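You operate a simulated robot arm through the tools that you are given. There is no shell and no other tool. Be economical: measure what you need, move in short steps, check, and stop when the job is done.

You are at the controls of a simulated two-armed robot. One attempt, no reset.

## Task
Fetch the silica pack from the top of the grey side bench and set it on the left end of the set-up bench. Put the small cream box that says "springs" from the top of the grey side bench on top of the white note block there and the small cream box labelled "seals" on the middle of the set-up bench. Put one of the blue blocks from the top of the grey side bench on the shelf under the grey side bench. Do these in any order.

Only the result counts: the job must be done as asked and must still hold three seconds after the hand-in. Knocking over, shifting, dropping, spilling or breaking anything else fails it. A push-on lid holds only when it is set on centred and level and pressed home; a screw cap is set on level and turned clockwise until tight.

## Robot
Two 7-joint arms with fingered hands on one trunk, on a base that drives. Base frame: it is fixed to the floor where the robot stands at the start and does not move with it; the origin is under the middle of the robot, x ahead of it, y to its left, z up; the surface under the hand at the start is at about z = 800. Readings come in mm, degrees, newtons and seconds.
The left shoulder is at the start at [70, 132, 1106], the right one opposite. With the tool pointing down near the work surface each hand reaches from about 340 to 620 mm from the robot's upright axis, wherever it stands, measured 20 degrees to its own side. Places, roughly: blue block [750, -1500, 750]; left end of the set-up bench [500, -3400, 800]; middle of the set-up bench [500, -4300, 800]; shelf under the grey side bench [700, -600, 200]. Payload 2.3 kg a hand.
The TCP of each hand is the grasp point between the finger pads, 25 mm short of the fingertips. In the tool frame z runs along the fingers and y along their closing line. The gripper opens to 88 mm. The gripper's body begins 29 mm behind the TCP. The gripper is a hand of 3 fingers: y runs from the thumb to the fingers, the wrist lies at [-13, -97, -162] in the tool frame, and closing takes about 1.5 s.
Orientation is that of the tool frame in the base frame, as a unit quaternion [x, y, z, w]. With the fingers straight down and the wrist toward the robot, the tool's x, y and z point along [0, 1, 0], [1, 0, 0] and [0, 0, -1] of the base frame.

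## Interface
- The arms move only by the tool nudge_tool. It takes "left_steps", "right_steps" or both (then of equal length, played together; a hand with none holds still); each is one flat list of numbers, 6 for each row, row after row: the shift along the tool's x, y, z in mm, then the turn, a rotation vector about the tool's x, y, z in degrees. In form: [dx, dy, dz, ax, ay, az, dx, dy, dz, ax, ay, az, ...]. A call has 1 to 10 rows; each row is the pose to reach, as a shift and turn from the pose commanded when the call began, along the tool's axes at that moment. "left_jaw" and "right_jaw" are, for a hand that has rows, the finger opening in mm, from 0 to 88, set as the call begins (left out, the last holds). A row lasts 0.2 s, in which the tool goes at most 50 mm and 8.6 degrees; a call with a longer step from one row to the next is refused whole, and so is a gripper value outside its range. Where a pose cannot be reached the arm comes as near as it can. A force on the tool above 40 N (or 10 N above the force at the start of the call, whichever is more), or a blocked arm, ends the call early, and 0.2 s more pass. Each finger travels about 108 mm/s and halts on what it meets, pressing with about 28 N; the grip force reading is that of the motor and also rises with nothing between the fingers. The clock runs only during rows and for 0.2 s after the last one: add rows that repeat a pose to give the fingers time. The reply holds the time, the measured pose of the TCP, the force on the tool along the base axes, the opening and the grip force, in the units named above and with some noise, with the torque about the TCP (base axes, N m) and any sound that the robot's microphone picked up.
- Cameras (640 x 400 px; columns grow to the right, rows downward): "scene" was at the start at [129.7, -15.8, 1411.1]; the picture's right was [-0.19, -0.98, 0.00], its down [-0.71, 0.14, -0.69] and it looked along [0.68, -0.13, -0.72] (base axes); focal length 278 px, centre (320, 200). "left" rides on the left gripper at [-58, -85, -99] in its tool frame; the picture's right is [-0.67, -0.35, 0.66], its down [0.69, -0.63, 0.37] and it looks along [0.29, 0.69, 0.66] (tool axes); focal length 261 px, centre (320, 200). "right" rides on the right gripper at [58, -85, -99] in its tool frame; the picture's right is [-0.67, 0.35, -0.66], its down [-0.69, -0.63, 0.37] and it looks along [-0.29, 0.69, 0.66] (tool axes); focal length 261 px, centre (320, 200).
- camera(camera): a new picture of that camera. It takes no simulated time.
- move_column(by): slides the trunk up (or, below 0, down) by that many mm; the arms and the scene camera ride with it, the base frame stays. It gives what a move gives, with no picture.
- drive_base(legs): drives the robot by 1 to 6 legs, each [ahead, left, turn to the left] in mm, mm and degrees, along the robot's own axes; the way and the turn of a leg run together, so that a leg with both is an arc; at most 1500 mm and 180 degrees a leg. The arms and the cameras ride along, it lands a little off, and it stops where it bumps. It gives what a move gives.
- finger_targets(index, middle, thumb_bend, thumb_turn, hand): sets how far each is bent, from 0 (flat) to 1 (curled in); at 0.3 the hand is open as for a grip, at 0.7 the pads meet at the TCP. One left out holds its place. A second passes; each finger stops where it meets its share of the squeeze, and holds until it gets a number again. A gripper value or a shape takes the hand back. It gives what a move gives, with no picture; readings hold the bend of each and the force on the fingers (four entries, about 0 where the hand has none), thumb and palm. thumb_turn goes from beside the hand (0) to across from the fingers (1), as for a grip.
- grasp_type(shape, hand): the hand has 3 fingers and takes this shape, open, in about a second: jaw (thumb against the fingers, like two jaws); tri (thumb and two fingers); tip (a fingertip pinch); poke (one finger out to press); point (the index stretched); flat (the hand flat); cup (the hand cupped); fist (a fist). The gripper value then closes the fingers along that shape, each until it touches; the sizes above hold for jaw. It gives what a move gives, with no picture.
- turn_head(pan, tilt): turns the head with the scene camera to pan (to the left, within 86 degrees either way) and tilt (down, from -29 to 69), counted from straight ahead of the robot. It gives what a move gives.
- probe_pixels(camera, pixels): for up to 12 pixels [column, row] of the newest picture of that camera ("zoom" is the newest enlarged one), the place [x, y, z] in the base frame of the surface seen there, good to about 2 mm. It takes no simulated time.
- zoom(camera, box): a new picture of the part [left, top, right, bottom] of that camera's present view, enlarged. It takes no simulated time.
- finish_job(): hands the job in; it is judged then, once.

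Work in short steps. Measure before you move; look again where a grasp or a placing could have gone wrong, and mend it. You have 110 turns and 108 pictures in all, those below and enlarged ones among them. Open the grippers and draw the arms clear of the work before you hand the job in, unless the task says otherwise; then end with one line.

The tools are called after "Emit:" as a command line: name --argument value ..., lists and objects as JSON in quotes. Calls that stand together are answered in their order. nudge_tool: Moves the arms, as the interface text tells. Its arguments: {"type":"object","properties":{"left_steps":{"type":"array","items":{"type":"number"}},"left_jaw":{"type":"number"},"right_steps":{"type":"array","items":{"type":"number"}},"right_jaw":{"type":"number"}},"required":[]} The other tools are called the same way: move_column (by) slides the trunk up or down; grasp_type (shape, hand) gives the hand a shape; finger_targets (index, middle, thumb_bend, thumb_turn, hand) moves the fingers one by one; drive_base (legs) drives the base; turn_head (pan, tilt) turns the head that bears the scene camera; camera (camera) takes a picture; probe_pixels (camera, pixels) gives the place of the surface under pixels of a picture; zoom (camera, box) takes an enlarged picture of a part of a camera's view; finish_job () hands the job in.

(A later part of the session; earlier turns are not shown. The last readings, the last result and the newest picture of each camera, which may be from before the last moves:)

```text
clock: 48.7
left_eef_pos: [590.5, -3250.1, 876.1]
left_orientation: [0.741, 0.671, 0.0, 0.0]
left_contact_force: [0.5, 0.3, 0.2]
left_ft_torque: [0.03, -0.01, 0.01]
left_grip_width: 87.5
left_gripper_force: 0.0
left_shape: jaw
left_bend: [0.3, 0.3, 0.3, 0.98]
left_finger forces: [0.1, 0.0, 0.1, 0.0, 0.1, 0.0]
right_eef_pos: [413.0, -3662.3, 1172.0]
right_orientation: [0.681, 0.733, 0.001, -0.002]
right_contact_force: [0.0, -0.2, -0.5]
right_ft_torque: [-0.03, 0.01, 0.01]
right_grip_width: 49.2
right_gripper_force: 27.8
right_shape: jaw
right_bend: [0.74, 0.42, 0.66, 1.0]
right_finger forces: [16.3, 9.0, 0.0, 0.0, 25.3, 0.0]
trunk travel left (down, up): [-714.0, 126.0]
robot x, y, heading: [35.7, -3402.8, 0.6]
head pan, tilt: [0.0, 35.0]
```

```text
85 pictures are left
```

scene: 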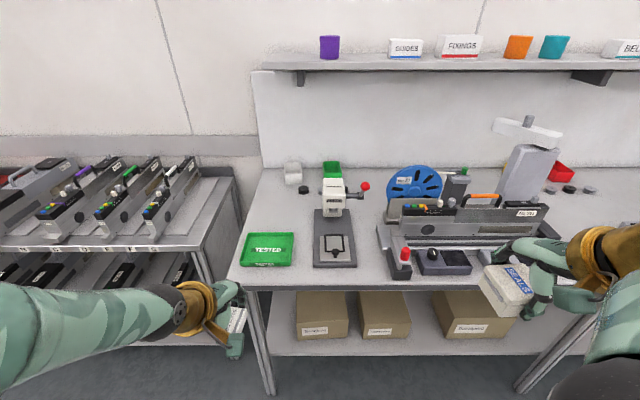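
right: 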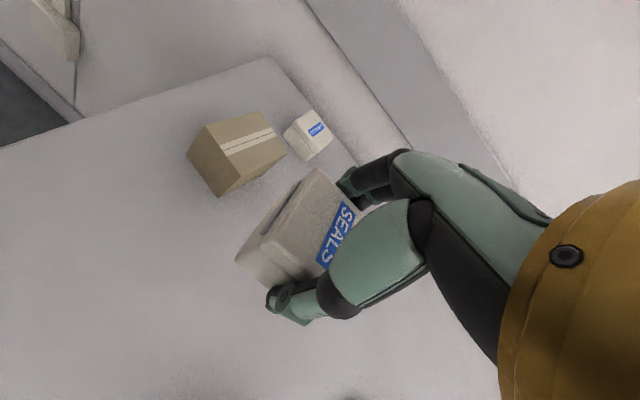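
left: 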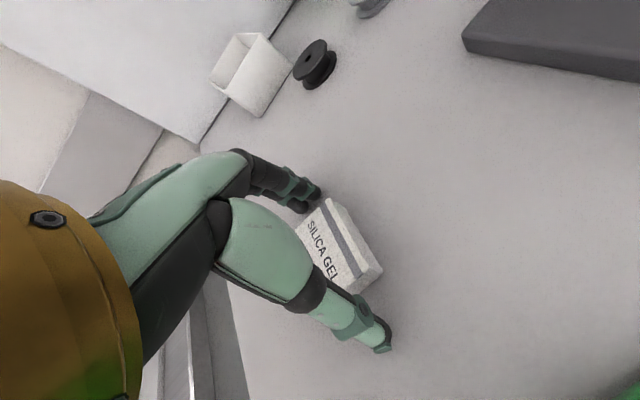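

The pack rests on the bench, released. I raise the left hand straight up, pull it back, and back the base off.

Emit:
nudge_tool --left_steps '[0, 0, -40, 0, 0, 0, 0, 0, -85, 0, 0, 0, 0, 0, -130, 0, 0, 0, 0, 0, -175, 0, 0, 0, -4, -40, -180, 0, 0, 0, -9, -80, -180, 0, 0, 0, -13, -120, -180, 0, 0, 0, -18, -155, -180, 0, 0, 0]'

Emit:
drive_base --legs '[[-380, 0, 0], [0, -650, 0]]'

Emit:
camera --camera "scene"

```text
clock: 50.5
left_eef_pos: [433.0, -3252.5, 1056.4]
left_orientation: [0.742, 0.671, 0.0, 0.0]
left_contact_force: [-0.3, -0.3, 0.0]
left_ft_torque: [-0.03, 0.0, -0.01]
left_grip_width: 87.7
left_gripper_force: 0.2
left_shape: jaw
left_bend: [0.3, 0.3, 0.3, 0.98]
left_finger forces: [0.0, 0.0, 0.1, 0.1, 0.0, 0.1]
right_eef_pos: [410.2, -3661.5, 1171.2]
right_orientation: [0.681, 0.732, 0.002, -0.001]
right_contact_force: [-0.2, 0.4, -1.0]
right_ft_torque: [0.01, -0.05, 0.02]
right_grip_width: 49.0
right_gripper_force: 28.1
right_shape: jaw
right_bend: [0.74, 0.42, 0.66, 1.0]
right_finger forces: [16.3, 9.0, 0.0, 0.1, 25.4, 0.1]
trunk travel left (down, up): [-714.0, 126.0]
robot x, y, heading: [34.5, -3399.6, 0.4]
head pan, tilt: [0.0, 35.0]
```

```text
clock: 56.0
left_eef_pos: [61.9, -3903.7, 1054.8]
left_orientation: [0.745, 0.667, 0.0, 0.001]
left_contact_force: [0.1, 0.2, -0.4]
left_ft_torque: [-0.03, -0.01, 0.01]
left_grip_width: 87.6
left_gripper_force: 0.1
left_shape: jaw
left_bend: [0.3, 0.3, 0.3, 0.98]
left_finger forces: [0.0, 0.1, 0.1, 0.0, 0.0, 0.0]
right_eef_pos: [34.9, -4310.4, 1170.3]
right_orientation: [0.685, 0.729, 0.001, 0.0]
right_contact_force: [0.1, 0.0, -0.6]
right_ft_torque: [-0.02, -0.01, 0.02]
right_grip_width: 48.9
right_gripper_force: 28.1
right_shape: jaw
right_bend: [0.74, 0.42, 0.66, 1.0]
right_finger forces: [16.2, 9.0, 0.1, 0.1, 25.4, 0.0]
trunk travel left (down, up): [-714.0, 126.0]
robot x, y, heading: [-343.4, -4043.1, -0.5]
head pan, tilt: [0.0, 35.0]
```

```text
84 pictures are left
```

scene: 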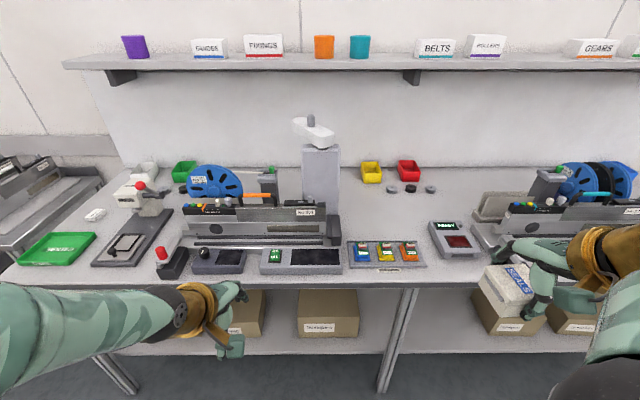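

A free space lies around (395,220), between the button tray (390,255) and the bins. I probe around it.

Emit:
probe_pixels --camera "scene" --pixels '[[390, 215], [390, 241], [350, 225], [342, 200], [392, 189], [435, 205], [450, 228], [475, 210], [418, 250], [312, 205], [94, 215], [330, 240]]'

Emit:
zoom --camera "scene" --box '[280, 150, 500, 290]'

```text
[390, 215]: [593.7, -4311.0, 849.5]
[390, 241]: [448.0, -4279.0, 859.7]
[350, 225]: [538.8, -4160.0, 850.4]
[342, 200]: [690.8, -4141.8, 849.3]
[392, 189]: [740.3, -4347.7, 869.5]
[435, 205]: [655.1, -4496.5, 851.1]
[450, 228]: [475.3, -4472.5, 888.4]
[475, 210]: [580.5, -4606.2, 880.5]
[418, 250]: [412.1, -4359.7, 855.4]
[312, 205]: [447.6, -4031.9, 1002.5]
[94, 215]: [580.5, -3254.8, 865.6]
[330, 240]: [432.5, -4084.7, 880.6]
```

```text
2.86 times, centred on (390, 220) of scene
```

zoom: 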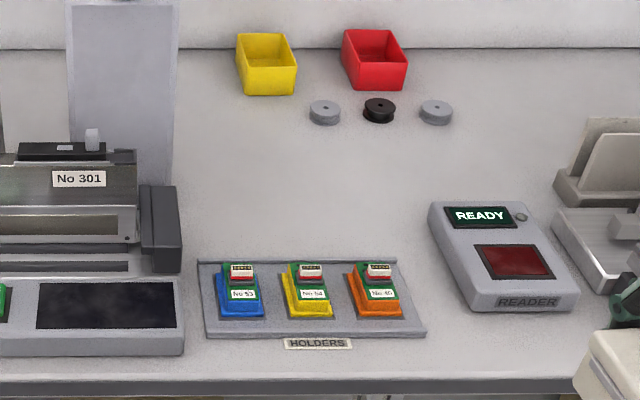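

I'll set the seals box at about (575,-4290). First I check the heights of things where the left hand would come (x≈430, y≈-3970).

Emit:
probe_pixels --camera "scene" --pixels '[[313, 130], [310, 118], [325, 160], [270, 180], [215, 180], [298, 205], [240, 210], [205, 255], [276, 255], [325, 190], [165, 255], [290, 240]]'

```text
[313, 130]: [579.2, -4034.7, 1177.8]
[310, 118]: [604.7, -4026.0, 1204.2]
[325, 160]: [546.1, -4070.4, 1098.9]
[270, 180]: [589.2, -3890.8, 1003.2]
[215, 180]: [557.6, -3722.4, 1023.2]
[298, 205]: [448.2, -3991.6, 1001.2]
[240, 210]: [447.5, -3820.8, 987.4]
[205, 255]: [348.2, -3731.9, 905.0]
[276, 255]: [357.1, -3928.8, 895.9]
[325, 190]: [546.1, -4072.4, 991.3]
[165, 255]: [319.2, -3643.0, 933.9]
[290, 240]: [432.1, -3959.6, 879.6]
```

The device there tops at z≈1002 and the gantry at 1204 beyond x 540, so I raise and retract the left hand, then strafe 65 and drive ahead 370.

Emit:
nudge_tool --left_steps '[10, -15, -40, 0, 0, 0, 20, -30, -80, 0, 0, 0, 30, -45, -115, 0, 0, 0, 40, -60, -130, 0, 0, 0]'

Emit:
drive_base --legs '[[0, -67, 0.5], [370, 0, 0]]'

Emit:
camera --camera "scene"

```text
clock: 57.0
left_eef_pos: [54.7, -3899.2, 1075.2]
left_orientation: [0.746, 0.666, 0.0, 0.0]
left_contact_force: [-0.2, -0.3, -0.2]
left_ft_torque: [0.02, -0.01, 0.01]
left_grip_width: 87.3
left_gripper_force: 0.0
left_shape: jaw
left_bend: [0.3, 0.3, 0.3, 0.98]
left_finger forces: [0.0, 0.0, 0.0, 0.0, 0.0, 0.1]
left hand out of reach, approached as far as the arm can: row 1, 2, 3, 4
right_eef_pos: [34.7, -4310.9, 1169.1]
right_orientation: [0.685, 0.728, 0.002, 0.0]
right_contact_force: [-0.4, 0.1, -1.0]
right_ft_torque: [-0.02, 0.0, -0.02]
right_grip_width: 49.4
right_gripper_force: 28.3
right_shape: jaw
right_bend: [0.74, 0.42, 0.66, 1.0]
right_finger forces: [16.3, 9.0, 0.0, 0.1, 25.4, 0.0]
trunk travel left (down, up): [-714.0, 126.0]
robot x, y, heading: [-344.2, -4047.6, -0.5]
head pan, tilt: [0.0, 35.0]
```

```text
clock: 60.0
left_eef_pos: [423.8, -3961.1, 1075.6]
left_orientation: [0.742, 0.67, 0.001, 0.0]
left_contact_force: [-0.1, 0.0, 0.2]
left_ft_torque: [0.03, 0.0, -0.01]
left_grip_width: 87.9
left_gripper_force: 0.0
left_shape: jaw
left_bend: [0.3, 0.3, 0.3, 0.98]
left_finger forces: [0.0, 0.1, 0.1, 0.0, 0.0, 0.1]
right_eef_pos: [409.4, -4373.2, 1171.1]
right_orientation: [0.681, 0.732, 0.002, -0.002]
right_contact_force: [-0.6, 0.2, -0.7]
right_ft_torque: [-0.02, -0.01, -0.02]
right_grip_width: 49.2
right_gripper_force: 27.8
right_shape: jaw
right_bend: [0.74, 0.42, 0.66, 1.0]
right_finger forces: [16.3, 9.0, 0.1, 0.0, 25.3, 0.1]
trunk travel left (down, up): [-714.0, 126.0]
robot x, y, heading: [34.3, -4111.3, 0.0]
head pan, tilt: [0.0, 35.0]
```

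```text
82 pictures are left
```

scene: 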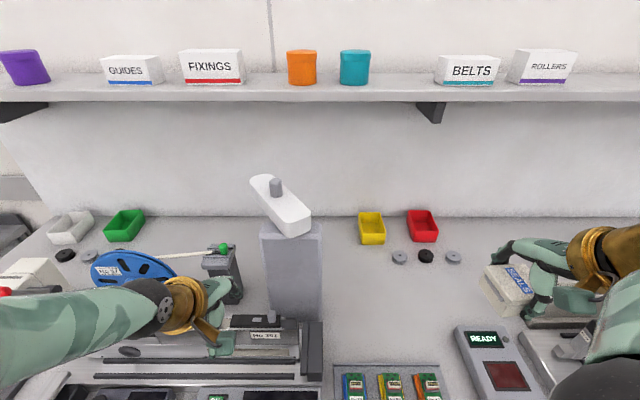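

Left hand clears. I bring the right hand over (575,-4290), then down to z≈905.

Emit:
nudge_tool --right_steps '[17, 43, 0, 0, 0, 0, 34, 86, 0, 0, 0, 0, 52, 129, 0, 0, 0, 0, 70, 171, 0, 0, 0, 0, 70, 171, 45, 0, 0, 0, 70, 171, 90, 0, 0, 0, 70, 171, 135, 0, 0, 0, 70, 171, 180, 0, 0, 0, 70, 171, 225, 0, 0, 0, 70, 171, 265, 0, 0, 0]'

Emit:
camera --camera "right"

```text
clock: 62.2
left_eef_pos: [427.0, -3959.0, 1075.0]
left_orientation: [0.742, 0.67, -0.001, 0.0]
left_contact_force: [0.6, -0.4, 0.0]
left_ft_torque: [-0.01, 0.01, 0.0]
left_grip_width: 87.8
left_gripper_force: 0.1
left_shape: jaw
left_bend: [0.3, 0.3, 0.3, 0.98]
left_finger forces: [0.0, 0.0, 0.0, 0.0, 0.1, 0.1]
right_eef_pos: [576.0, -4290.8, 903.6]
right_orientation: [0.681, 0.732, 0.002, -0.002]
right_contact_force: [0.0, 0.3, -0.6]
right_ft_torque: [-0.02, 0.05, 0.0]
right_grip_width: 48.9
right_gripper_force: 27.9
right_shape: jaw
right_bend: [0.74, 0.43, 0.66, 1.0]
right_finger forces: [16.3, 8.9, 0.0, 0.0, 25.3, 0.0]
trunk travel left (down, up): [-714.0, 126.0]
robot x, y, heading: [33.3, -4111.4, 0.2]
head pan, tilt: [0.0, 35.0]
```

```text
81 pictures are left
```

right: 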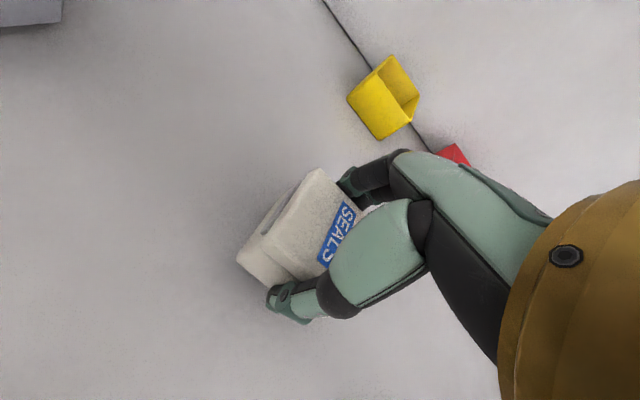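

Clear spot below. I lower 25 mm to touch down, then open.

Emit:
nudge_tool --right_steps '[0, 0, 14, 0, 0, 0, 0, 0, 23, 0, 0, 0, 0, 0, 25, 0, 0, 0, 0, 0, 25, 0, 0, 0]'

Emit:
nudge_tool --right_steps '[0, 0, 0, 0, 0, 0, 0, 0, 0, 0, 0, 0, 0, 0, 0, 0, 0, 0, 0, 0, 0, 0, 0, 0, 0, 0, 0, 0, 0, 0]' --right_jaw 88

Emit:
camera --camera "right"

```text
clock: 63.2
left_eef_pos: [425.2, -3959.6, 1075.0]
left_orientation: [0.742, 0.671, 0.001, 0.0]
left_contact_force: [0.4, 0.3, 0.1]
left_ft_torque: [0.01, -0.01, 0.0]
left_grip_width: 88.0
left_gripper_force: 0.0
left_shape: jaw
left_bend: [0.3, 0.3, 0.3, 0.98]
left_finger forces: [0.0, 0.0, 0.0, 0.0, 0.0, 0.0]
right_eef_pos: [576.6, -4290.0, 879.9]
right_orientation: [0.681, 0.732, 0.001, -0.001]
right_contact_force: [0.4, 0.6, 0.0]
right_ft_torque: [0.0, 0.03, 0.0]
right_grip_width: 49.2
right_gripper_force: 27.7
right_shape: jaw
right_bend: [0.74, 0.43, 0.66, 1.0]
right_finger forces: [16.3, 8.8, 0.0, 0.1, 25.1, 0.1]
trunk travel left (down, up): [-714.0, 126.0]
robot x, y, heading: [30.8, -4113.5, 0.0]
head pan, tilt: [0.0, 35.0]
```

```text
clock: 64.4
left_eef_pos: [426.6, -3959.5, 1076.1]
left_orientation: [0.742, 0.67, 0.0, 0.0]
left_contact_force: [0.6, 0.4, 0.3]
left_ft_torque: [-0.01, -0.03, 0.0]
left_grip_width: 87.9
left_gripper_force: 0.1
left_shape: jaw
left_bend: [0.3, 0.3, 0.3, 0.98]
left_finger forces: [0.0, 0.0, 0.1, 0.1, 0.0, 0.0]
right_eef_pos: [576.0, -4290.0, 880.7]
right_orientation: [0.681, 0.732, 0.001, -0.001]
right_contact_force: [-0.2, -1.0, -0.2]
right_ft_torque: [-0.01, -0.04, -0.01]
right_grip_width: 87.2
right_gripper_force: 0.1
right_shape: jaw
right_bend: [0.3, 0.3, 0.3, 0.98]
right_finger forces: [0.0, 0.1, 0.1, 0.1, 0.0, 0.1]
trunk travel left (down, up): [-714.0, 126.0]
robot x, y, heading: [31.7, -4108.0, 0.2]
head pan, tilt: [0.0, 35.0]
```

```text
80 pictures are left
```

right: 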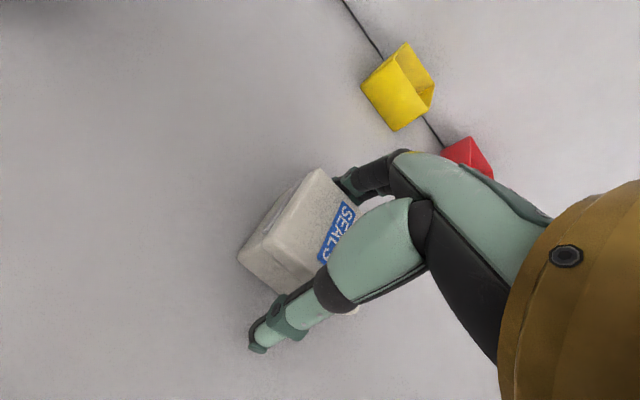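

Seals box is set down. I raise and withdraw the right hand, back off, and drive back to in front of the side bench.

Emit:
nudge_tool --right_steps '[0, 0, -45, 0, 0, 0, 0, 0, -90, 0, 0, 0, 0, 0, -135, 0, 0, 0, 0, 0, -180, 0, 0, 0, 0, 0, -225, 0, 0, 0, 0, 0, -260, 0, 0, 0, -17, -43, -260, 0, 0, 0, -34, -86, -260, 0, 0, 0, -52, -129, -260, 0, 0, 0, -70, -171, -260, 0, 0, 0]'

Emit:
camera --camera "scene"

Emit:
drive_base --legs '[[-380, 0, 0], [0, 1500, 0], [0, 1500, 0]]'

Emit:
move_column --by -50

Emit:
turn_head --pan 0 --tilt 40

Emit:
camera --camera "scene"

```text
clock: 66.6
left_eef_pos: [424.7, -3960.3, 1077.0]
left_orientation: [0.742, 0.67, 0.0, 0.001]
left_contact_force: [1.0, 0.5, 0.1]
left_ft_torque: [0.02, -0.01, 0.0]
left_grip_width: 87.8
left_gripper_force: 0.0
left_shape: jaw
left_bend: [0.3, 0.3, 0.3, 0.98]
left_finger forces: [0.0, 0.0, 0.0, 0.1, 0.0, 0.0]
right_eef_pos: [407.5, -4376.2, 1142.5]
right_orientation: [0.68, 0.733, 0.004, -0.001]
right_contact_force: [-0.7, 0.2, 0.7]
right_ft_torque: [-0.02, 0.0, 0.02]
right_grip_width: 87.8
right_gripper_force: 0.2
right_shape: jaw
right_bend: [0.3, 0.3, 0.3, 0.98]
right_finger forces: [0.0, 0.1, 0.1, 0.0, 0.0, 0.0]
trunk travel left (down, up): [-714.0, 126.0]
robot x, y, heading: [30.8, -4114.6, 0.1]
head pan, tilt: [0.0, 35.0]
```

```text
79 pictures are left
```

scene: 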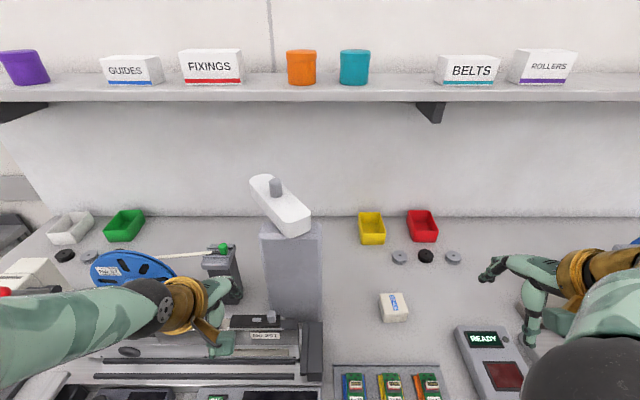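

```text
clock: 83.0
left_eef_pos: [64.5, -993.4, 1074.9]
left_orientation: [0.753, 0.658, 0.0, 0.0]
left_contact_force: [-0.2, -0.4, -0.4]
left_ft_torque: [-0.01, 0.01, 0.0]
left_grip_width: 87.8
left_gripper_force: 0.1
left_shape: jaw
left_bend: [0.3, 0.3, 0.3, 0.98]
left_finger forces: [0.0, 0.1, 0.1, 0.0, 0.0, 0.0]
right_eef_pos: [36.2, -1411.0, 1141.2]
right_orientation: [0.694, 0.72, 0.001, -0.002]
right_contact_force: [0.4, 0.2, -0.3]
right_ft_torque: [0.01, 0.0, 0.01]
right_grip_width: 87.8
right_gripper_force: 0.1
right_shape: jaw
right_bend: [0.3, 0.3, 0.3, 0.98]
right_finger forces: [0.0, 0.0, 0.0, 0.0, 0.1, 0.0]
trunk travel left (down, up): [-714.0, 126.0]
robot x, y, heading: [-328.5, -1132.7, -1.5]
head pan, tilt: [0.0, 35.0]
```

```text
clock: 83.9
left_eef_pos: [65.0, -993.9, 1026.7]
left_orientation: [0.753, 0.658, 0.0, 0.0]
left_contact_force: [-0.6, 0.2, -0.2]
left_ft_torque: [-0.04, -0.01, 0.0]
left_grip_width: 87.8
left_gripper_force: 0.0
left_shape: jaw
left_bend: [0.3, 0.3, 0.3, 0.98]
left_finger forces: [0.1, 0.1, 0.0, 0.1, 0.1, 0.1]
right_eef_pos: [36.1, -1410.5, 1091.2]
right_orientation: [0.693, 0.721, 0.003, -0.002]
right_contact_force: [0.4, -0.2, 0.6]
right_ft_torque: [0.02, -0.02, 0.04]
right_grip_width: 87.7
right_gripper_force: 0.1
right_shape: jaw
right_bend: [0.3, 0.3, 0.3, 0.98]
right_finger forces: [0.0, 0.0, 0.0, 0.1, 0.0, 0.1]
trunk travel left (down, up): [-664.0, 176.0]
robot x, y, heading: [-331.9, -1135.2, -1.6]
head pan, tilt: [0.0, 35.0]
```

```text
clock: 84.5
left_eef_pos: [65.7, -994.5, 1026.0]
left_orientation: [0.753, 0.658, 0.0, 0.0]
left_contact_force: [-0.7, -0.3, 0.3]
left_ft_torque: [0.0, -0.01, -0.01]
left_grip_width: 87.8
left_gripper_force: 0.0
left_shape: jaw
left_bend: [0.3, 0.3, 0.3, 0.98]
left_finger forces: [0.1, 0.0, 0.0, 0.0, 0.1, 0.0]
right_eef_pos: [35.2, -1409.6, 1092.4]
right_orientation: [0.694, 0.72, 0.003, -0.001]
right_contact_force: [0.8, 0.4, 0.2]
right_ft_torque: [-0.03, -0.01, 0.0]
right_grip_width: 87.9
right_gripper_force: 0.1
right_shape: jaw
right_bend: [0.3, 0.3, 0.3, 0.98]
right_finger forces: [0.1, 0.0, 0.0, 0.0, 0.0, 0.0]
trunk travel left (down, up): [-664.0, 176.0]
robot x, y, heading: [-332.1, -1134.8, -1.8]
head pan, tilt: [0.0, 40.0]
```

```text
78 pictures are left
```

scene: 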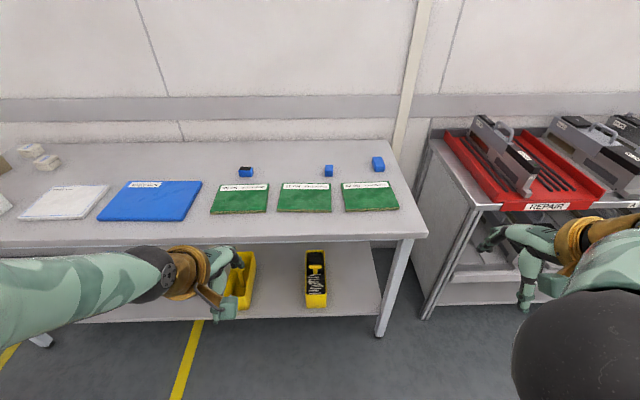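

Now I enlarge the blue blocks and the shelf to choose a block and free shelf space.

Emit:
zoom --camera "scene" --box '[220, 145, 420, 225]'

Emit:
probe_pixels --camera "scene" --pixels '[[329, 166], [326, 166], [333, 166], [329, 174], [377, 159], [377, 169], [246, 168], [285, 280], [340, 285], [316, 285], [360, 250], [280, 315]]'

Emit:
zoom --camera "scene" --box '[0, 130, 120, 230]'

```text
3.20 times, centred on (320, 185) of scene
```

zoom: 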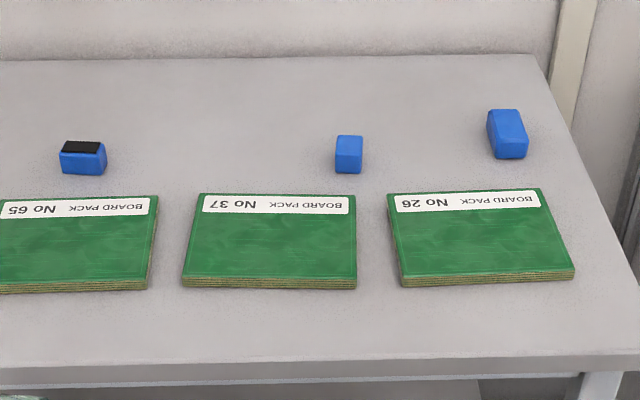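

```text
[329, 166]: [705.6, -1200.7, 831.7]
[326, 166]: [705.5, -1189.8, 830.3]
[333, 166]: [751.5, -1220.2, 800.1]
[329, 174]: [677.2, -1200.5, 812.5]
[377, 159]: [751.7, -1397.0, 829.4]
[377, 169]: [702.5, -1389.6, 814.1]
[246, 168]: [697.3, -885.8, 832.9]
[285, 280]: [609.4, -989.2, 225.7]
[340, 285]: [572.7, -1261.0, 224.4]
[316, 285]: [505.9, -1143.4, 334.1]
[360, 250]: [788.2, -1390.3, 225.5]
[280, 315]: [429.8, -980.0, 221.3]
```

```text
4.00 times, centred on (60, 180) of scene
```

zoom: 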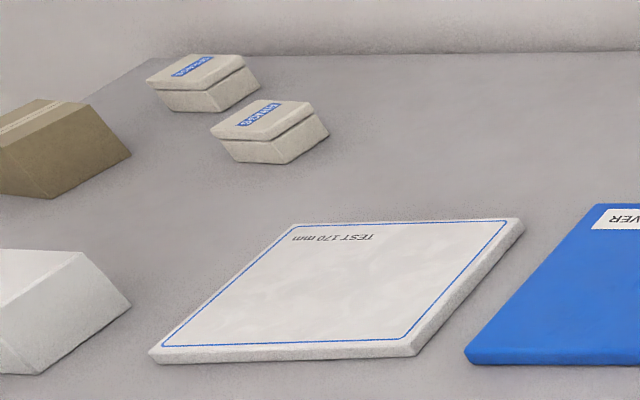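

I choose the plain middle block near (692,-1200). I drive so the right hand can reach it: left 115, ahead 440.

Emit:
drive_base --legs '[[0, 115, 1.7], [440, 0, 0]]'

Emit:
camera --camera "right"

Emit:
camera --camera "scene"

```text
clock: 88.0
left_eef_pos: [495.7, -865.7, 1025.1]
left_orientation: [0.743, 0.669, 0.0, -0.001]
left_contact_force: [-0.3, 0.6, 0.0]
left_ft_torque: [0.0, 0.02, -0.03]
left_grip_width: 88.0
left_gripper_force: 0.1
left_shape: jaw
left_bend: [0.3, 0.3, 0.3, 0.98]
left_finger forces: [0.0, 0.0, 0.0, 0.0, 0.0, 0.1]
right_eef_pos: [479.9, -1284.0, 1091.9]
right_orientation: [0.683, 0.731, 0.003, -0.002]
right_contact_force: [-0.8, 0.0, -0.3]
right_ft_torque: [0.01, -0.01, -0.02]
right_grip_width: 87.8
right_gripper_force: 0.1
right_shape: jaw
right_bend: [0.3, 0.3, 0.3, 0.98]
right_finger forces: [0.0, 0.0, 0.1, 0.1, 0.1, 0.1]
trunk travel left (down, up): [-664.0, 176.0]
robot x, y, heading: [105.4, -1021.4, 0.1]
head pan, tilt: [0.0, 40.0]
```

```text
75 pictures are left
```

right: 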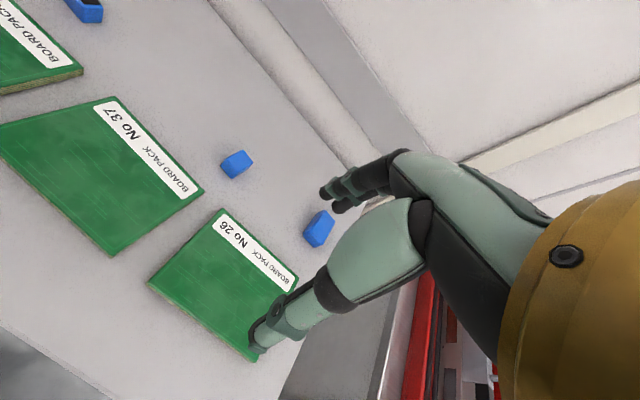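

```text
74 pictures are left
```

scene: 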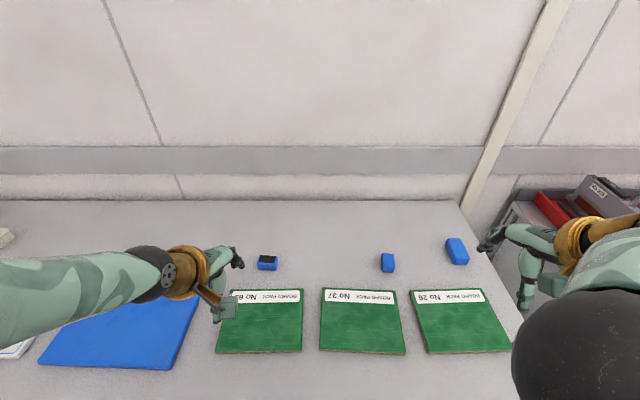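

Base is at (105,-1021). I enlarge and probe the middle block's corners and the rear edge of pack No 37.

Emit:
zoom --camera "scene" --box '[350, 230, 430, 300]'

Emit:
probe_pixels --camera "scene" --pixels '[[383, 255], [392, 255], [392, 266], [383, 267], [388, 260], [385, 291], [394, 292], [375, 291], [450, 240], [462, 240], [466, 258], [456, 260]]'

```text
5.71 times, centred on (390, 265) of scene
```

zoom: 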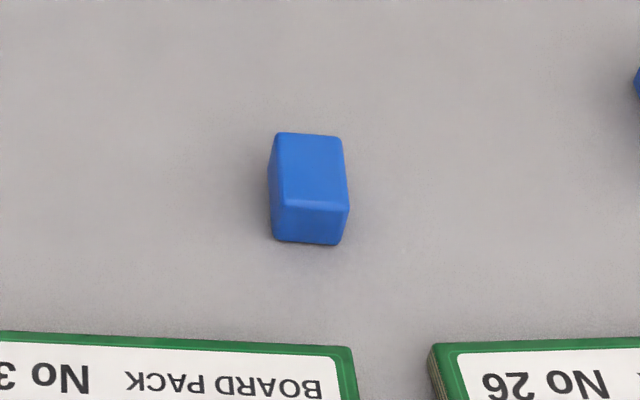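

```text
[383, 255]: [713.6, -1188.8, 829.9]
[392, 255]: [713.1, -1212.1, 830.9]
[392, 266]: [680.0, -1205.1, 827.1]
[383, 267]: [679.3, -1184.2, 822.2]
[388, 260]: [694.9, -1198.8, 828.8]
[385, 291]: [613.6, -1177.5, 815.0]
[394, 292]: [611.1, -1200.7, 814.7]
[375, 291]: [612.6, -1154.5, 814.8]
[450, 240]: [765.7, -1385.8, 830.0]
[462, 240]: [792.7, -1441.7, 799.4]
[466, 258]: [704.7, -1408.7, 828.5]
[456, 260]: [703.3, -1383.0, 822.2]
```

Block: centre (697,-1198), about 40×27, top 830, yaw about -7°. I move the right hand above it at z≈900 with the jaw turned to match.

Emit:
nudge_tool --right_steps '[9, 28, 24, 0, 0, 2, 18, 56, 48, 0, 0, 4, 27, 84, 72, 0, 0, 6, 36, 112, 96, 0, 0, 8, 45, 140, 120, 0, 0, 10, 54, 168, 144, 0, 0, 11, 63, 196, 168, 0, 0, 11, 71, 222, 192, 0, 0, 11, 71, 222, 192, 0, 0, 11]'

Emit:
camera --camera "right"

```text
clock: 90.0
left_eef_pos: [499.3, -865.6, 1025.7]
left_orientation: [0.743, 0.669, 0.0, 0.0]
left_contact_force: [0.5, 0.1, 0.0]
left_ft_torque: [0.04, -0.04, 0.03]
left_grip_width: 87.9
left_gripper_force: 0.1
left_shape: jaw
left_bend: [0.3, 0.3, 0.3, 0.98]
left_finger forces: [0.0, 0.0, 0.0, 0.0, 0.0, 0.0]
right_eef_pos: [696.1, -1195.6, 898.7]
right_orientation: [0.75, 0.661, 0.002, -0.002]
right_contact_force: [-0.5, -1.2, -0.1]
right_ft_torque: [0.0, -0.02, 0.04]
right_grip_width: 87.8
right_gripper_force: 0.1
right_shape: jaw
right_bend: [0.3, 0.3, 0.3, 0.98]
right_finger forces: [0.0, 0.1, 0.1, 0.0, 0.0, 0.0]
trunk travel left (down, up): [-664.0, 176.0]
robot x, y, heading: [106.0, -1018.5, 0.0]
head pan, tilt: [0.0, 40.0]
```

```text
72 pictures are left
```

right: 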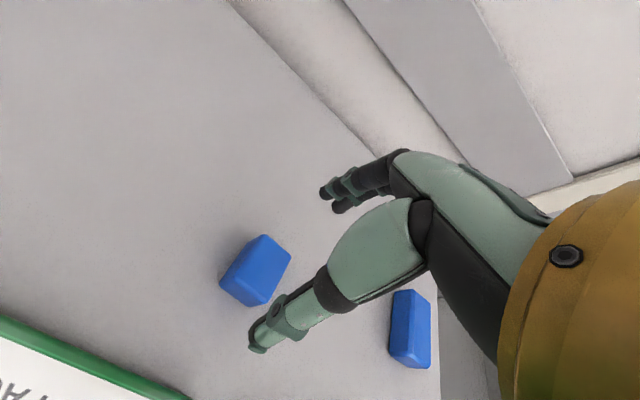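

Well placed. I lower 70 mm, close, and lift.

Emit:
nudge_tool --right_steps '[-1, 0, 35, 0, 0, 0, -2, 0, 60, 0, 0, 0, -2, 0, 70, 0, 0, 0, -2, 0, 70, 0, 0, 0]'

Emit:
nudge_tool --right_steps '[0, 0, 0, 0, 0, 0, 0, 0, 0, 0, 0, 0, 0, 0, 0, 0, 0, 0, 0, 0, 0, 0, 0, 0, 0, 0, 0, 0, 0, 0, 0, 0, 0, 0, 0, 0, 0, 0, 0, 0, 0, 0]' --right_jaw 15

Emit:
nudge_tool --right_steps '[0, 0, -20, 0, 0, 0, 0, 0, -60, 0, 0, 0, 0, 0, -100, 0, 0, 0, 0, 0, -140, 0, 0, 0]'

Emit:
camera --camera "right"

```text
clock: 91.0
left_eef_pos: [497.1, -866.9, 1026.5]
left_orientation: [0.744, 0.668, 0.0, 0.0]
left_contact_force: [-0.3, -0.4, 0.5]
left_ft_torque: [0.03, 0.0, 0.0]
left_grip_width: 87.8
left_gripper_force: 0.0
left_shape: jaw
left_bend: [0.3, 0.3, 0.3, 0.98]
left_finger forces: [0.0, 0.0, 0.0, 0.0, 0.0, 0.0]
right_eef_pos: [697.4, -1199.2, 828.0]
right_orientation: [0.75, 0.661, 0.001, -0.002]
right_contact_force: [0.1, -0.5, 0.2]
right_ft_torque: [0.02, 0.0, 0.03]
right_grip_width: 87.7
right_gripper_force: 0.1
right_shape: jaw
right_bend: [0.3, 0.3, 0.3, 0.98]
right_finger forces: [0.0, 0.0, 0.0, 0.0, 0.1, 0.0]
trunk travel left (down, up): [-664.0, 176.0]
robot x, y, heading: [102.9, -1017.9, 0.2]
head pan, tilt: [0.0, 40.0]
```

```text
clock: 92.6
left_eef_pos: [498.2, -867.2, 1025.8]
left_orientation: [0.743, 0.669, 0.0, 0.0]
left_contact_force: [0.5, 0.0, -0.2]
left_ft_torque: [-0.01, -0.01, 0.02]
left_grip_width: 87.8
left_gripper_force: 0.2
left_shape: jaw
left_bend: [0.3, 0.3, 0.3, 0.98]
left_finger forces: [0.1, 0.0, 0.0, 0.0, 0.1, 0.0]
right_eef_pos: [698.2, -1199.4, 829.4]
right_orientation: [0.75, 0.662, 0.003, -0.003]
right_contact_force: [0.1, -0.4, -0.3]
right_ft_torque: [0.01, -0.01, -0.01]
right_grip_width: 37.9
right_gripper_force: 28.2
right_shape: jaw
right_bend: [0.74, 0.48, 0.72, 1.0]
right_finger forces: [16.4, 9.1, 0.0, 0.0, 25.4, 0.1]
trunk travel left (down, up): [-664.0, 176.0]
robot x, y, heading: [106.4, -1018.5, -0.0]
head pan, tilt: [0.0, 40.0]
```

```text
clock: 93.6
left_eef_pos: [497.9, -866.8, 1025.7]
left_orientation: [0.743, 0.669, -0.001, 0.0]
left_contact_force: [0.1, 0.1, 0.2]
left_ft_torque: [0.01, 0.01, 0.0]
left_grip_width: 87.6
left_gripper_force: 0.0
left_shape: jaw
left_bend: [0.3, 0.3, 0.3, 0.98]
left_finger forces: [0.0, 0.1, 0.1, 0.0, 0.1, 0.0]
right_eef_pos: [697.8, -1199.6, 971.7]
right_orientation: [0.75, 0.661, 0.003, -0.001]
right_contact_force: [-0.1, -0.3, -1.3]
right_ft_torque: [0.0, 0.01, 0.04]
right_grip_width: 37.8
right_gripper_force: 28.1
right_shape: jaw
right_bend: [0.74, 0.48, 0.72, 1.0]
right_finger forces: [16.4, 9.1, 0.0, 0.0, 25.5, 0.0]
trunk travel left (down, up): [-664.0, 176.0]
robot x, y, heading: [101.2, -1017.7, 0.1]
head pan, tilt: [0.0, 40.0]
```

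```text
71 pictures are left
```

right: 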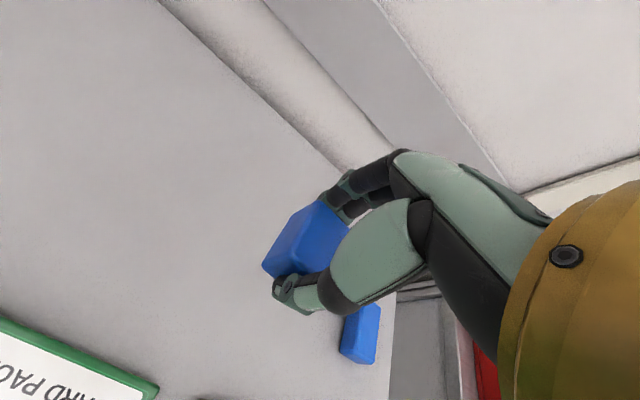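

Block held (38 mm, 25 N). I retract the right hand, back off, strafe left toward the empty shelf part and lower the trunk by 600.

Emit:
nudge_tool --right_steps '[0, -40, 0, 0, 0, 0, -5, -80, 0, 0, 0, 0, -10, -120, 0, 0, 0, 0, -15, -160, 0, 0, 0, 0, -20, -195, 0, 0, 0, 0]'

Emit:
drive_base --legs '[[-480, 0, 0], [0, 640, 0]]'

Emit:
move_column --by -600

Emit:
turn_head --pan -10 --tilt 25

Emit:
camera --camera "scene"

```text
clock: 94.8
left_eef_pos: [497.2, -866.3, 1026.2]
left_orientation: [0.744, 0.669, 0.0, -0.001]
left_contact_force: [-0.2, 0.4, 1.0]
left_ft_torque: [0.02, -0.03, 0.01]
left_grip_width: 87.7
left_gripper_force: 0.1
left_shape: jaw
left_bend: [0.3, 0.3, 0.3, 0.98]
left_finger forces: [0.0, 0.1, 0.1, 0.0, 0.0, 0.0]
right_eef_pos: [502.0, -1197.1, 968.6]
right_orientation: [0.752, 0.66, 0.005, -0.006]
right_contact_force: [-0.3, -0.4, -1.0]
right_ft_torque: [0.02, 0.03, 0.0]
right_grip_width: 37.2
right_gripper_force: 27.5
right_shape: jaw
right_bend: [0.74, 0.48, 0.72, 1.0]
right_finger forces: [16.3, 8.9, 0.1, 0.0, 25.2, 0.0]
trunk travel left (down, up): [-664.0, 176.0]
robot x, y, heading: [106.4, -1016.2, -0.2]
head pan, tilt: [0.0, 40.0]
```

```text
clock: 100.9
left_eef_pos: [10.3, -224.8, 1026.2]
left_orientation: [0.742, 0.671, 0.0, 0.0]
left_contact_force: [0.0, 0.2, 0.1]
left_ft_torque: [0.0, 0.01, -0.02]
left_grip_width: 87.6
left_gripper_force: 0.1
left_shape: jaw
left_bend: [0.3, 0.3, 0.3, 0.98]
left_finger forces: [0.0, 0.1, 0.0, 0.0, 0.1, 0.0]
right_eef_pos: [17.4, -555.6, 968.9]
right_orientation: [0.75, 0.661, 0.006, -0.006]
right_contact_force: [-0.6, 0.1, 0.1]
right_ft_torque: [0.03, 0.01, 0.04]
right_grip_width: 37.0
right_gripper_force: 27.8
right_shape: jaw
right_bend: [0.74, 0.48, 0.72, 1.0]
right_finger forces: [16.2, 9.1, 0.1, 0.0, 25.2, 0.1]
trunk travel left (down, up): [-664.0, 176.0]
robot x, y, heading: [-382.3, -376.8, 0.4]
head pan, tilt: [0.0, 40.0]
```

```text
refused: -600 is not a number from -400 to 400
```

```text
clock: 101.7
left_eef_pos: [11.4, -224.2, 1024.9]
left_orientation: [0.742, 0.67, 0.0, 0.0]
left_contact_force: [-0.5, -0.1, 0.5]
left_ft_torque: [-0.01, 0.0, -0.03]
left_grip_width: 87.9
left_gripper_force: 0.0
left_shape: jaw
left_bend: [0.3, 0.3, 0.3, 0.98]
left_finger forces: [0.0, 0.0, 0.0, 0.0, 0.0, 0.0]
right_eef_pos: [17.3, -553.5, 968.9]
right_orientation: [0.752, 0.66, 0.006, -0.006]
right_contact_force: [0.5, -0.3, -0.7]
right_ft_torque: [-0.04, 0.01, 0.0]
right_grip_width: 37.2
right_gripper_force: 28.4
right_shape: jaw
right_bend: [0.74, 0.48, 0.72, 1.0]
right_finger forces: [16.3, 9.0, 0.0, 0.0, 25.2, 0.0]
trunk travel left (down, up): [-664.0, 176.0]
robot x, y, heading: [-383.6, -377.2, -0.2]
head pan, tilt: [-10.0, 25.0]
```

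```text
70 pictures are left
```

scene: 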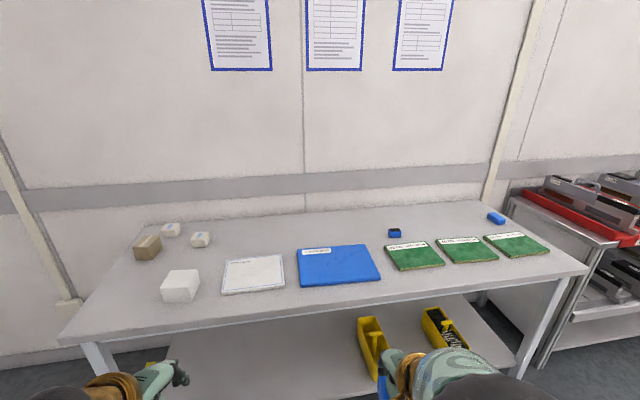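

The column limit is 400 per call; I lower in two steps and look at the shelf.

Emit:
move_column --by -400

Emit:
move_column --by -200

Emit:
camera --camera "scene"

```text
clock: 105.5
left_eef_pos: [10.3, -223.6, 625.5]
left_orientation: [0.742, 0.67, 0.0, 0.0]
left_contact_force: [0.7, 0.3, 0.0]
left_ft_torque: [0.0, -0.02, 0.02]
left_grip_width: 87.6
left_gripper_force: 0.0
left_shape: jaw
left_bend: [0.3, 0.3, 0.3, 0.98]
left_finger forces: [0.1, 0.0, 0.0, 0.1, 0.0, 0.1]
right_eef_pos: [16.5, -554.7, 568.1]
right_orientation: [0.751, 0.66, 0.006, -0.006]
right_contact_force: [-1.2, -0.3, -0.5]
right_ft_torque: [-0.01, 0.0, -0.03]
right_grip_width: 37.1
right_gripper_force: 28.1
right_shape: jaw
right_bend: [0.74, 0.48, 0.72, 1.0]
right_finger forces: [16.3, 9.0, 0.0, 0.0, 25.2, 0.1]
trunk travel left (down, up): [-264.0, 576.0]
robot x, y, heading: [-380.1, -374.5, -0.0]
head pan, tilt: [-10.0, 25.0]
```

```text
clock: 107.7
left_eef_pos: [11.5, -224.7, 426.8]
left_orientation: [0.742, 0.67, 0.0, 0.0]
left_contact_force: [0.4, 0.2, 0.7]
left_ft_torque: [-0.04, 0.02, -0.02]
left_grip_width: 87.9
left_gripper_force: 0.0
left_shape: jaw
left_bend: [0.3, 0.3, 0.3, 0.98]
left_finger forces: [0.2, 0.1, 0.0, 0.0, 0.0, 0.0]
right_eef_pos: [17.5, -554.7, 369.1]
right_orientation: [0.751, 0.66, 0.007, -0.006]
right_contact_force: [-0.4, -0.6, -0.2]
right_ft_torque: [0.02, 0.03, 0.03]
right_grip_width: 37.1
right_gripper_force: 28.3
right_shape: jaw
right_bend: [0.74, 0.48, 0.72, 1.0]
right_finger forces: [16.3, 9.0, 0.1, 0.0, 25.1, 0.0]
trunk travel left (down, up): [-64.0, 776.0]
robot x, y, heading: [-378.8, -375.9, 0.2]
head pan, tilt: [-10.0, 25.0]
```

```text
69 pictures are left
```

scene: 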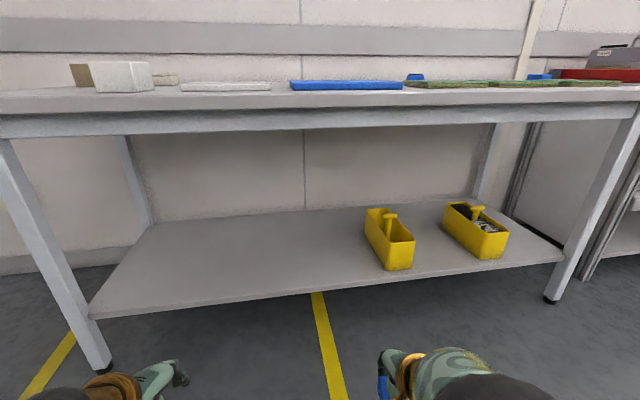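

The shelf left of the bins is empty. I probe shelf edge, apron underside and bin position.

Emit:
probe_pixels --camera "scene" --pixels '[[320, 287], [320, 240], [250, 245], [250, 296], [365, 235], [388, 268], [320, 126], [250, 134], [320, 215], [120, 300], [388, 250], [320, 255]]'

```text
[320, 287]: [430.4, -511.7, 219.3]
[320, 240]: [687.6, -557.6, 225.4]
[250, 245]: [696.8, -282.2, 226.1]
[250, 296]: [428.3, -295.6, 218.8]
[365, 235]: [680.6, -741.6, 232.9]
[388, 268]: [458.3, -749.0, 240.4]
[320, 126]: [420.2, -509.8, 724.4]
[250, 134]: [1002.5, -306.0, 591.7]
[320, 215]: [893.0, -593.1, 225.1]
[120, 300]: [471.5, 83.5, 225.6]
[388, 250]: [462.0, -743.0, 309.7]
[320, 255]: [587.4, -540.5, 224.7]
```

Shelf z=226 from x=430, apron bottom z≈722. I drive ahead 380 with the hands at z≈370–430, between shelf and apron.

Emit:
drive_base --legs '[[380, 0, 0]]'

Emit:
camera --camera "scene"

```text
clock: 110.1
left_eef_pos: [387.9, -222.6, 425.9]
left_orientation: [0.741, 0.671, -0.001, 0.001]
left_contact_force: [-0.3, -0.6, -0.1]
left_ft_torque: [0.0, 0.01, -0.01]
left_grip_width: 87.7
left_gripper_force: 0.1
left_shape: jaw
left_bend: [0.3, 0.3, 0.3, 0.98]
left_finger forces: [0.0, 0.0, 0.0, 0.0, 0.1, 0.0]
right_eef_pos: [395.2, -552.5, 368.5]
right_orientation: [0.75, 0.661, 0.005, -0.007]
right_contact_force: [0.4, 0.2, -0.9]
right_ft_torque: [0.03, 0.02, 0.02]
right_grip_width: 37.2
right_gripper_force: 27.3
right_shape: jaw
right_bend: [0.74, 0.48, 0.72, 1.0]
right_finger forces: [16.3, 9.1, 0.0, 0.0, 25.2, 0.0]
trunk travel left (down, up): [-64.0, 776.0]
robot x, y, heading: [-3.7, -376.0, 0.3]
head pan, tilt: [-10.0, 25.0]
```

```text
68 pictures are left
```

scene: 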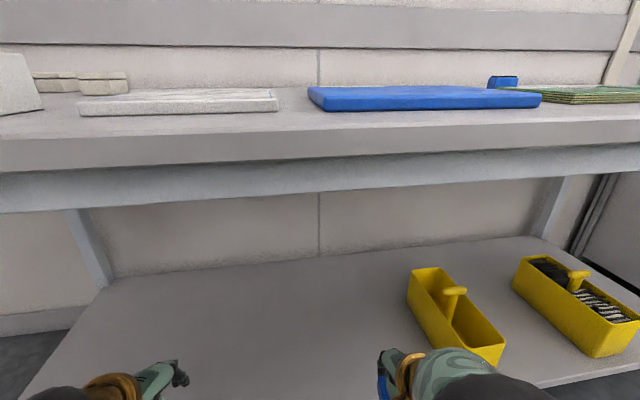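

I extend the right hand over (550,-545) and down to z≈280.

Emit:
nudge_tool --right_steps '[7, 38, 0, 0, 0, 0, 14, 76, 0, 0, 0, 0, 21, 115, 0, 0, 0, 0, 27, 153, 0, 0, 0, 0, 27, 153, 40, 0, 0, 0, 27, 153, 75, 0, 0, 0, 27, 153, 88, 0, 0, 0, 27, 153, 88, 0, 0, 0]'

Emit:
camera --camera "right"

```text
clock: 111.9
left_eef_pos: [388.8, -222.8, 426.3]
left_orientation: [0.742, 0.67, 0.0, 0.0]
left_contact_force: [0.7, 0.4, 1.0]
left_ft_torque: [0.0, 0.01, -0.02]
left_grip_width: 87.9
left_gripper_force: 0.1
left_shape: jaw
left_bend: [0.3, 0.3, 0.3, 0.98]
left_finger forces: [0.0, 0.0, 0.0, 0.1, 0.0, 0.1]
right_eef_pos: [550.6, -543.2, 281.4]
right_orientation: [0.75, 0.661, 0.007, -0.007]
right_contact_force: [-0.5, -0.4, -0.2]
right_ft_torque: [0.0, -0.01, 0.01]
right_grip_width: 37.0
right_gripper_force: 27.9
right_shape: jaw
right_bend: [0.74, 0.48, 0.72, 1.0]
right_finger forces: [16.2, 8.9, 0.1, 0.0, 25.1, 0.0]
trunk travel left (down, up): [-64.0, 776.0]
robot x, y, heading: [-1.8, -373.6, 0.4]
head pan, tilt: [-10.0, 25.0]
```

```text
67 pictures are left
```

right: 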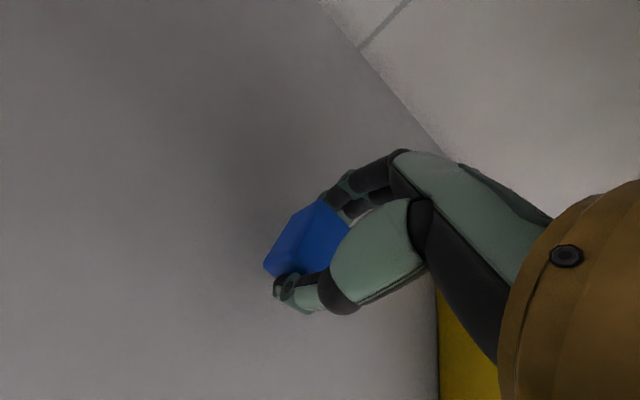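

Clear shelf below. I lower to z≈255 and release.

Emit:
nudge_tool --right_steps '[0, 0, 14, 0, 0, 0, 0, 0, 24, 0, 0, 0, 0, 0, 26, 0, 0, 0, 0, 0, 26, 0, 0, 0]'

Emit:
nudge_tool --right_steps '[0, 0, 0, 0, 0, 0, 0, 0, 0, 0, 0, 0, 0, 0, 0, 0, 0, 0, 0, 0, 0, 0, 0, 0, 0, 0, 0, 0, 0, 0]' --right_jaw 88

Emit:
nudge_tool --right_steps '[0, 0, -40, 0, 0, 0, 0, 0, -80, 0, 0, 0, 0, 0, -112, 0, 0, 0, -7, -38, -112, 0, 0, 0, -14, -76, -112, 0, 0, 0, -21, -115, -112, 0, 0, 0, -27, -153, -112, 0, 0, 0]'

Emit:
camera --camera "right"

```text
clock: 112.9
left_eef_pos: [388.5, -222.7, 426.6]
left_orientation: [0.741, 0.671, 0.0, -0.001]
left_contact_force: [-0.6, 0.3, -0.2]
left_ft_torque: [-0.01, 0.01, -0.02]
left_grip_width: 87.6
left_gripper_force: 0.1
left_shape: jaw
left_bend: [0.3, 0.3, 0.3, 0.98]
left_finger forces: [0.1, 0.1, 0.1, 0.0, 0.0, 0.1]
right_eef_pos: [550.3, -542.1, 255.4]
right_orientation: [0.75, 0.661, 0.006, -0.006]
right_contact_force: [-0.2, -0.6, -1.4]
right_ft_torque: [0.02, 0.01, 0.0]
right_grip_width: 37.2
right_gripper_force: 27.9
right_shape: jaw
right_bend: [0.74, 0.48, 0.72, 1.0]
right_finger forces: [16.2, 8.8, 0.0, 0.0, 25.1, 0.0]
trunk travel left (down, up): [-64.0, 776.0]
robot x, y, heading: [-3.0, -373.9, 0.4]
head pan, tilt: [-10.0, 25.0]
```

```text
clock: 114.1
left_eef_pos: [390.1, -222.6, 425.8]
left_orientation: [0.741, 0.671, -0.001, 0.001]
left_contact_force: [0.5, -0.9, -0.2]
left_ft_torque: [-0.02, -0.02, 0.0]
left_grip_width: 87.8
left_gripper_force: 0.0
left_shape: jaw
left_bend: [0.3, 0.3, 0.3, 0.98]
left_finger forces: [0.1, 0.0, 0.0, 0.0, 0.0, 0.1]
right_eef_pos: [550.7, -541.9, 256.2]
right_orientation: [0.75, 0.661, 0.007, -0.006]
right_contact_force: [0.4, 1.0, 0.7]
right_ft_torque: [0.02, 0.01, -0.02]
right_grip_width: 87.6
right_gripper_force: 0.0
right_shape: jaw
right_bend: [0.3, 0.3, 0.3, 0.98]
right_finger forces: [0.1, 0.1, 0.0, 0.0, 0.0, 0.0]
trunk travel left (down, up): [-64.0, 776.0]
robot x, y, heading: [-3.9, -377.2, 0.4]
head pan, tilt: [-10.0, 25.0]
```

```text
clock: 115.7
left_eef_pos: [389.5, -223.1, 426.4]
left_orientation: [0.741, 0.671, -0.001, 0.0]
left_contact_force: [-0.3, -0.2, 0.3]
left_ft_torque: [-0.01, -0.02, -0.02]
left_grip_width: 87.6
left_gripper_force: 0.1
left_shape: jaw
left_bend: [0.3, 0.3, 0.3, 0.98]
left_finger forces: [0.1, 0.1, 0.0, 0.0, 0.0, 0.0]
right_eef_pos: [394.1, -550.9, 366.5]
right_orientation: [0.75, 0.662, 0.007, -0.006]
right_contact_force: [-0.5, 0.1, 0.4]
right_ft_torque: [0.01, -0.03, 0.01]
right_grip_width: 87.9
right_gripper_force: 0.0
right_shape: jaw
right_bend: [0.3, 0.3, 0.3, 0.98]
right_finger forces: [0.0, 0.1, 0.0, 0.1, 0.1, 0.0]
trunk travel left (down, up): [-64.0, 776.0]
robot x, y, heading: [-5.3, -376.3, 0.3]
head pan, tilt: [-10.0, 25.0]
```

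```text
66 pictures are left
```

right: 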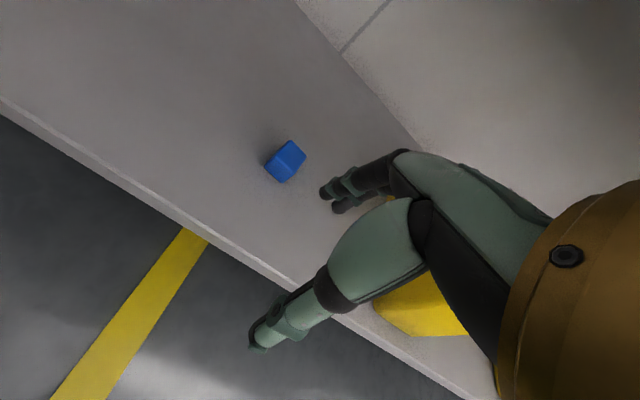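

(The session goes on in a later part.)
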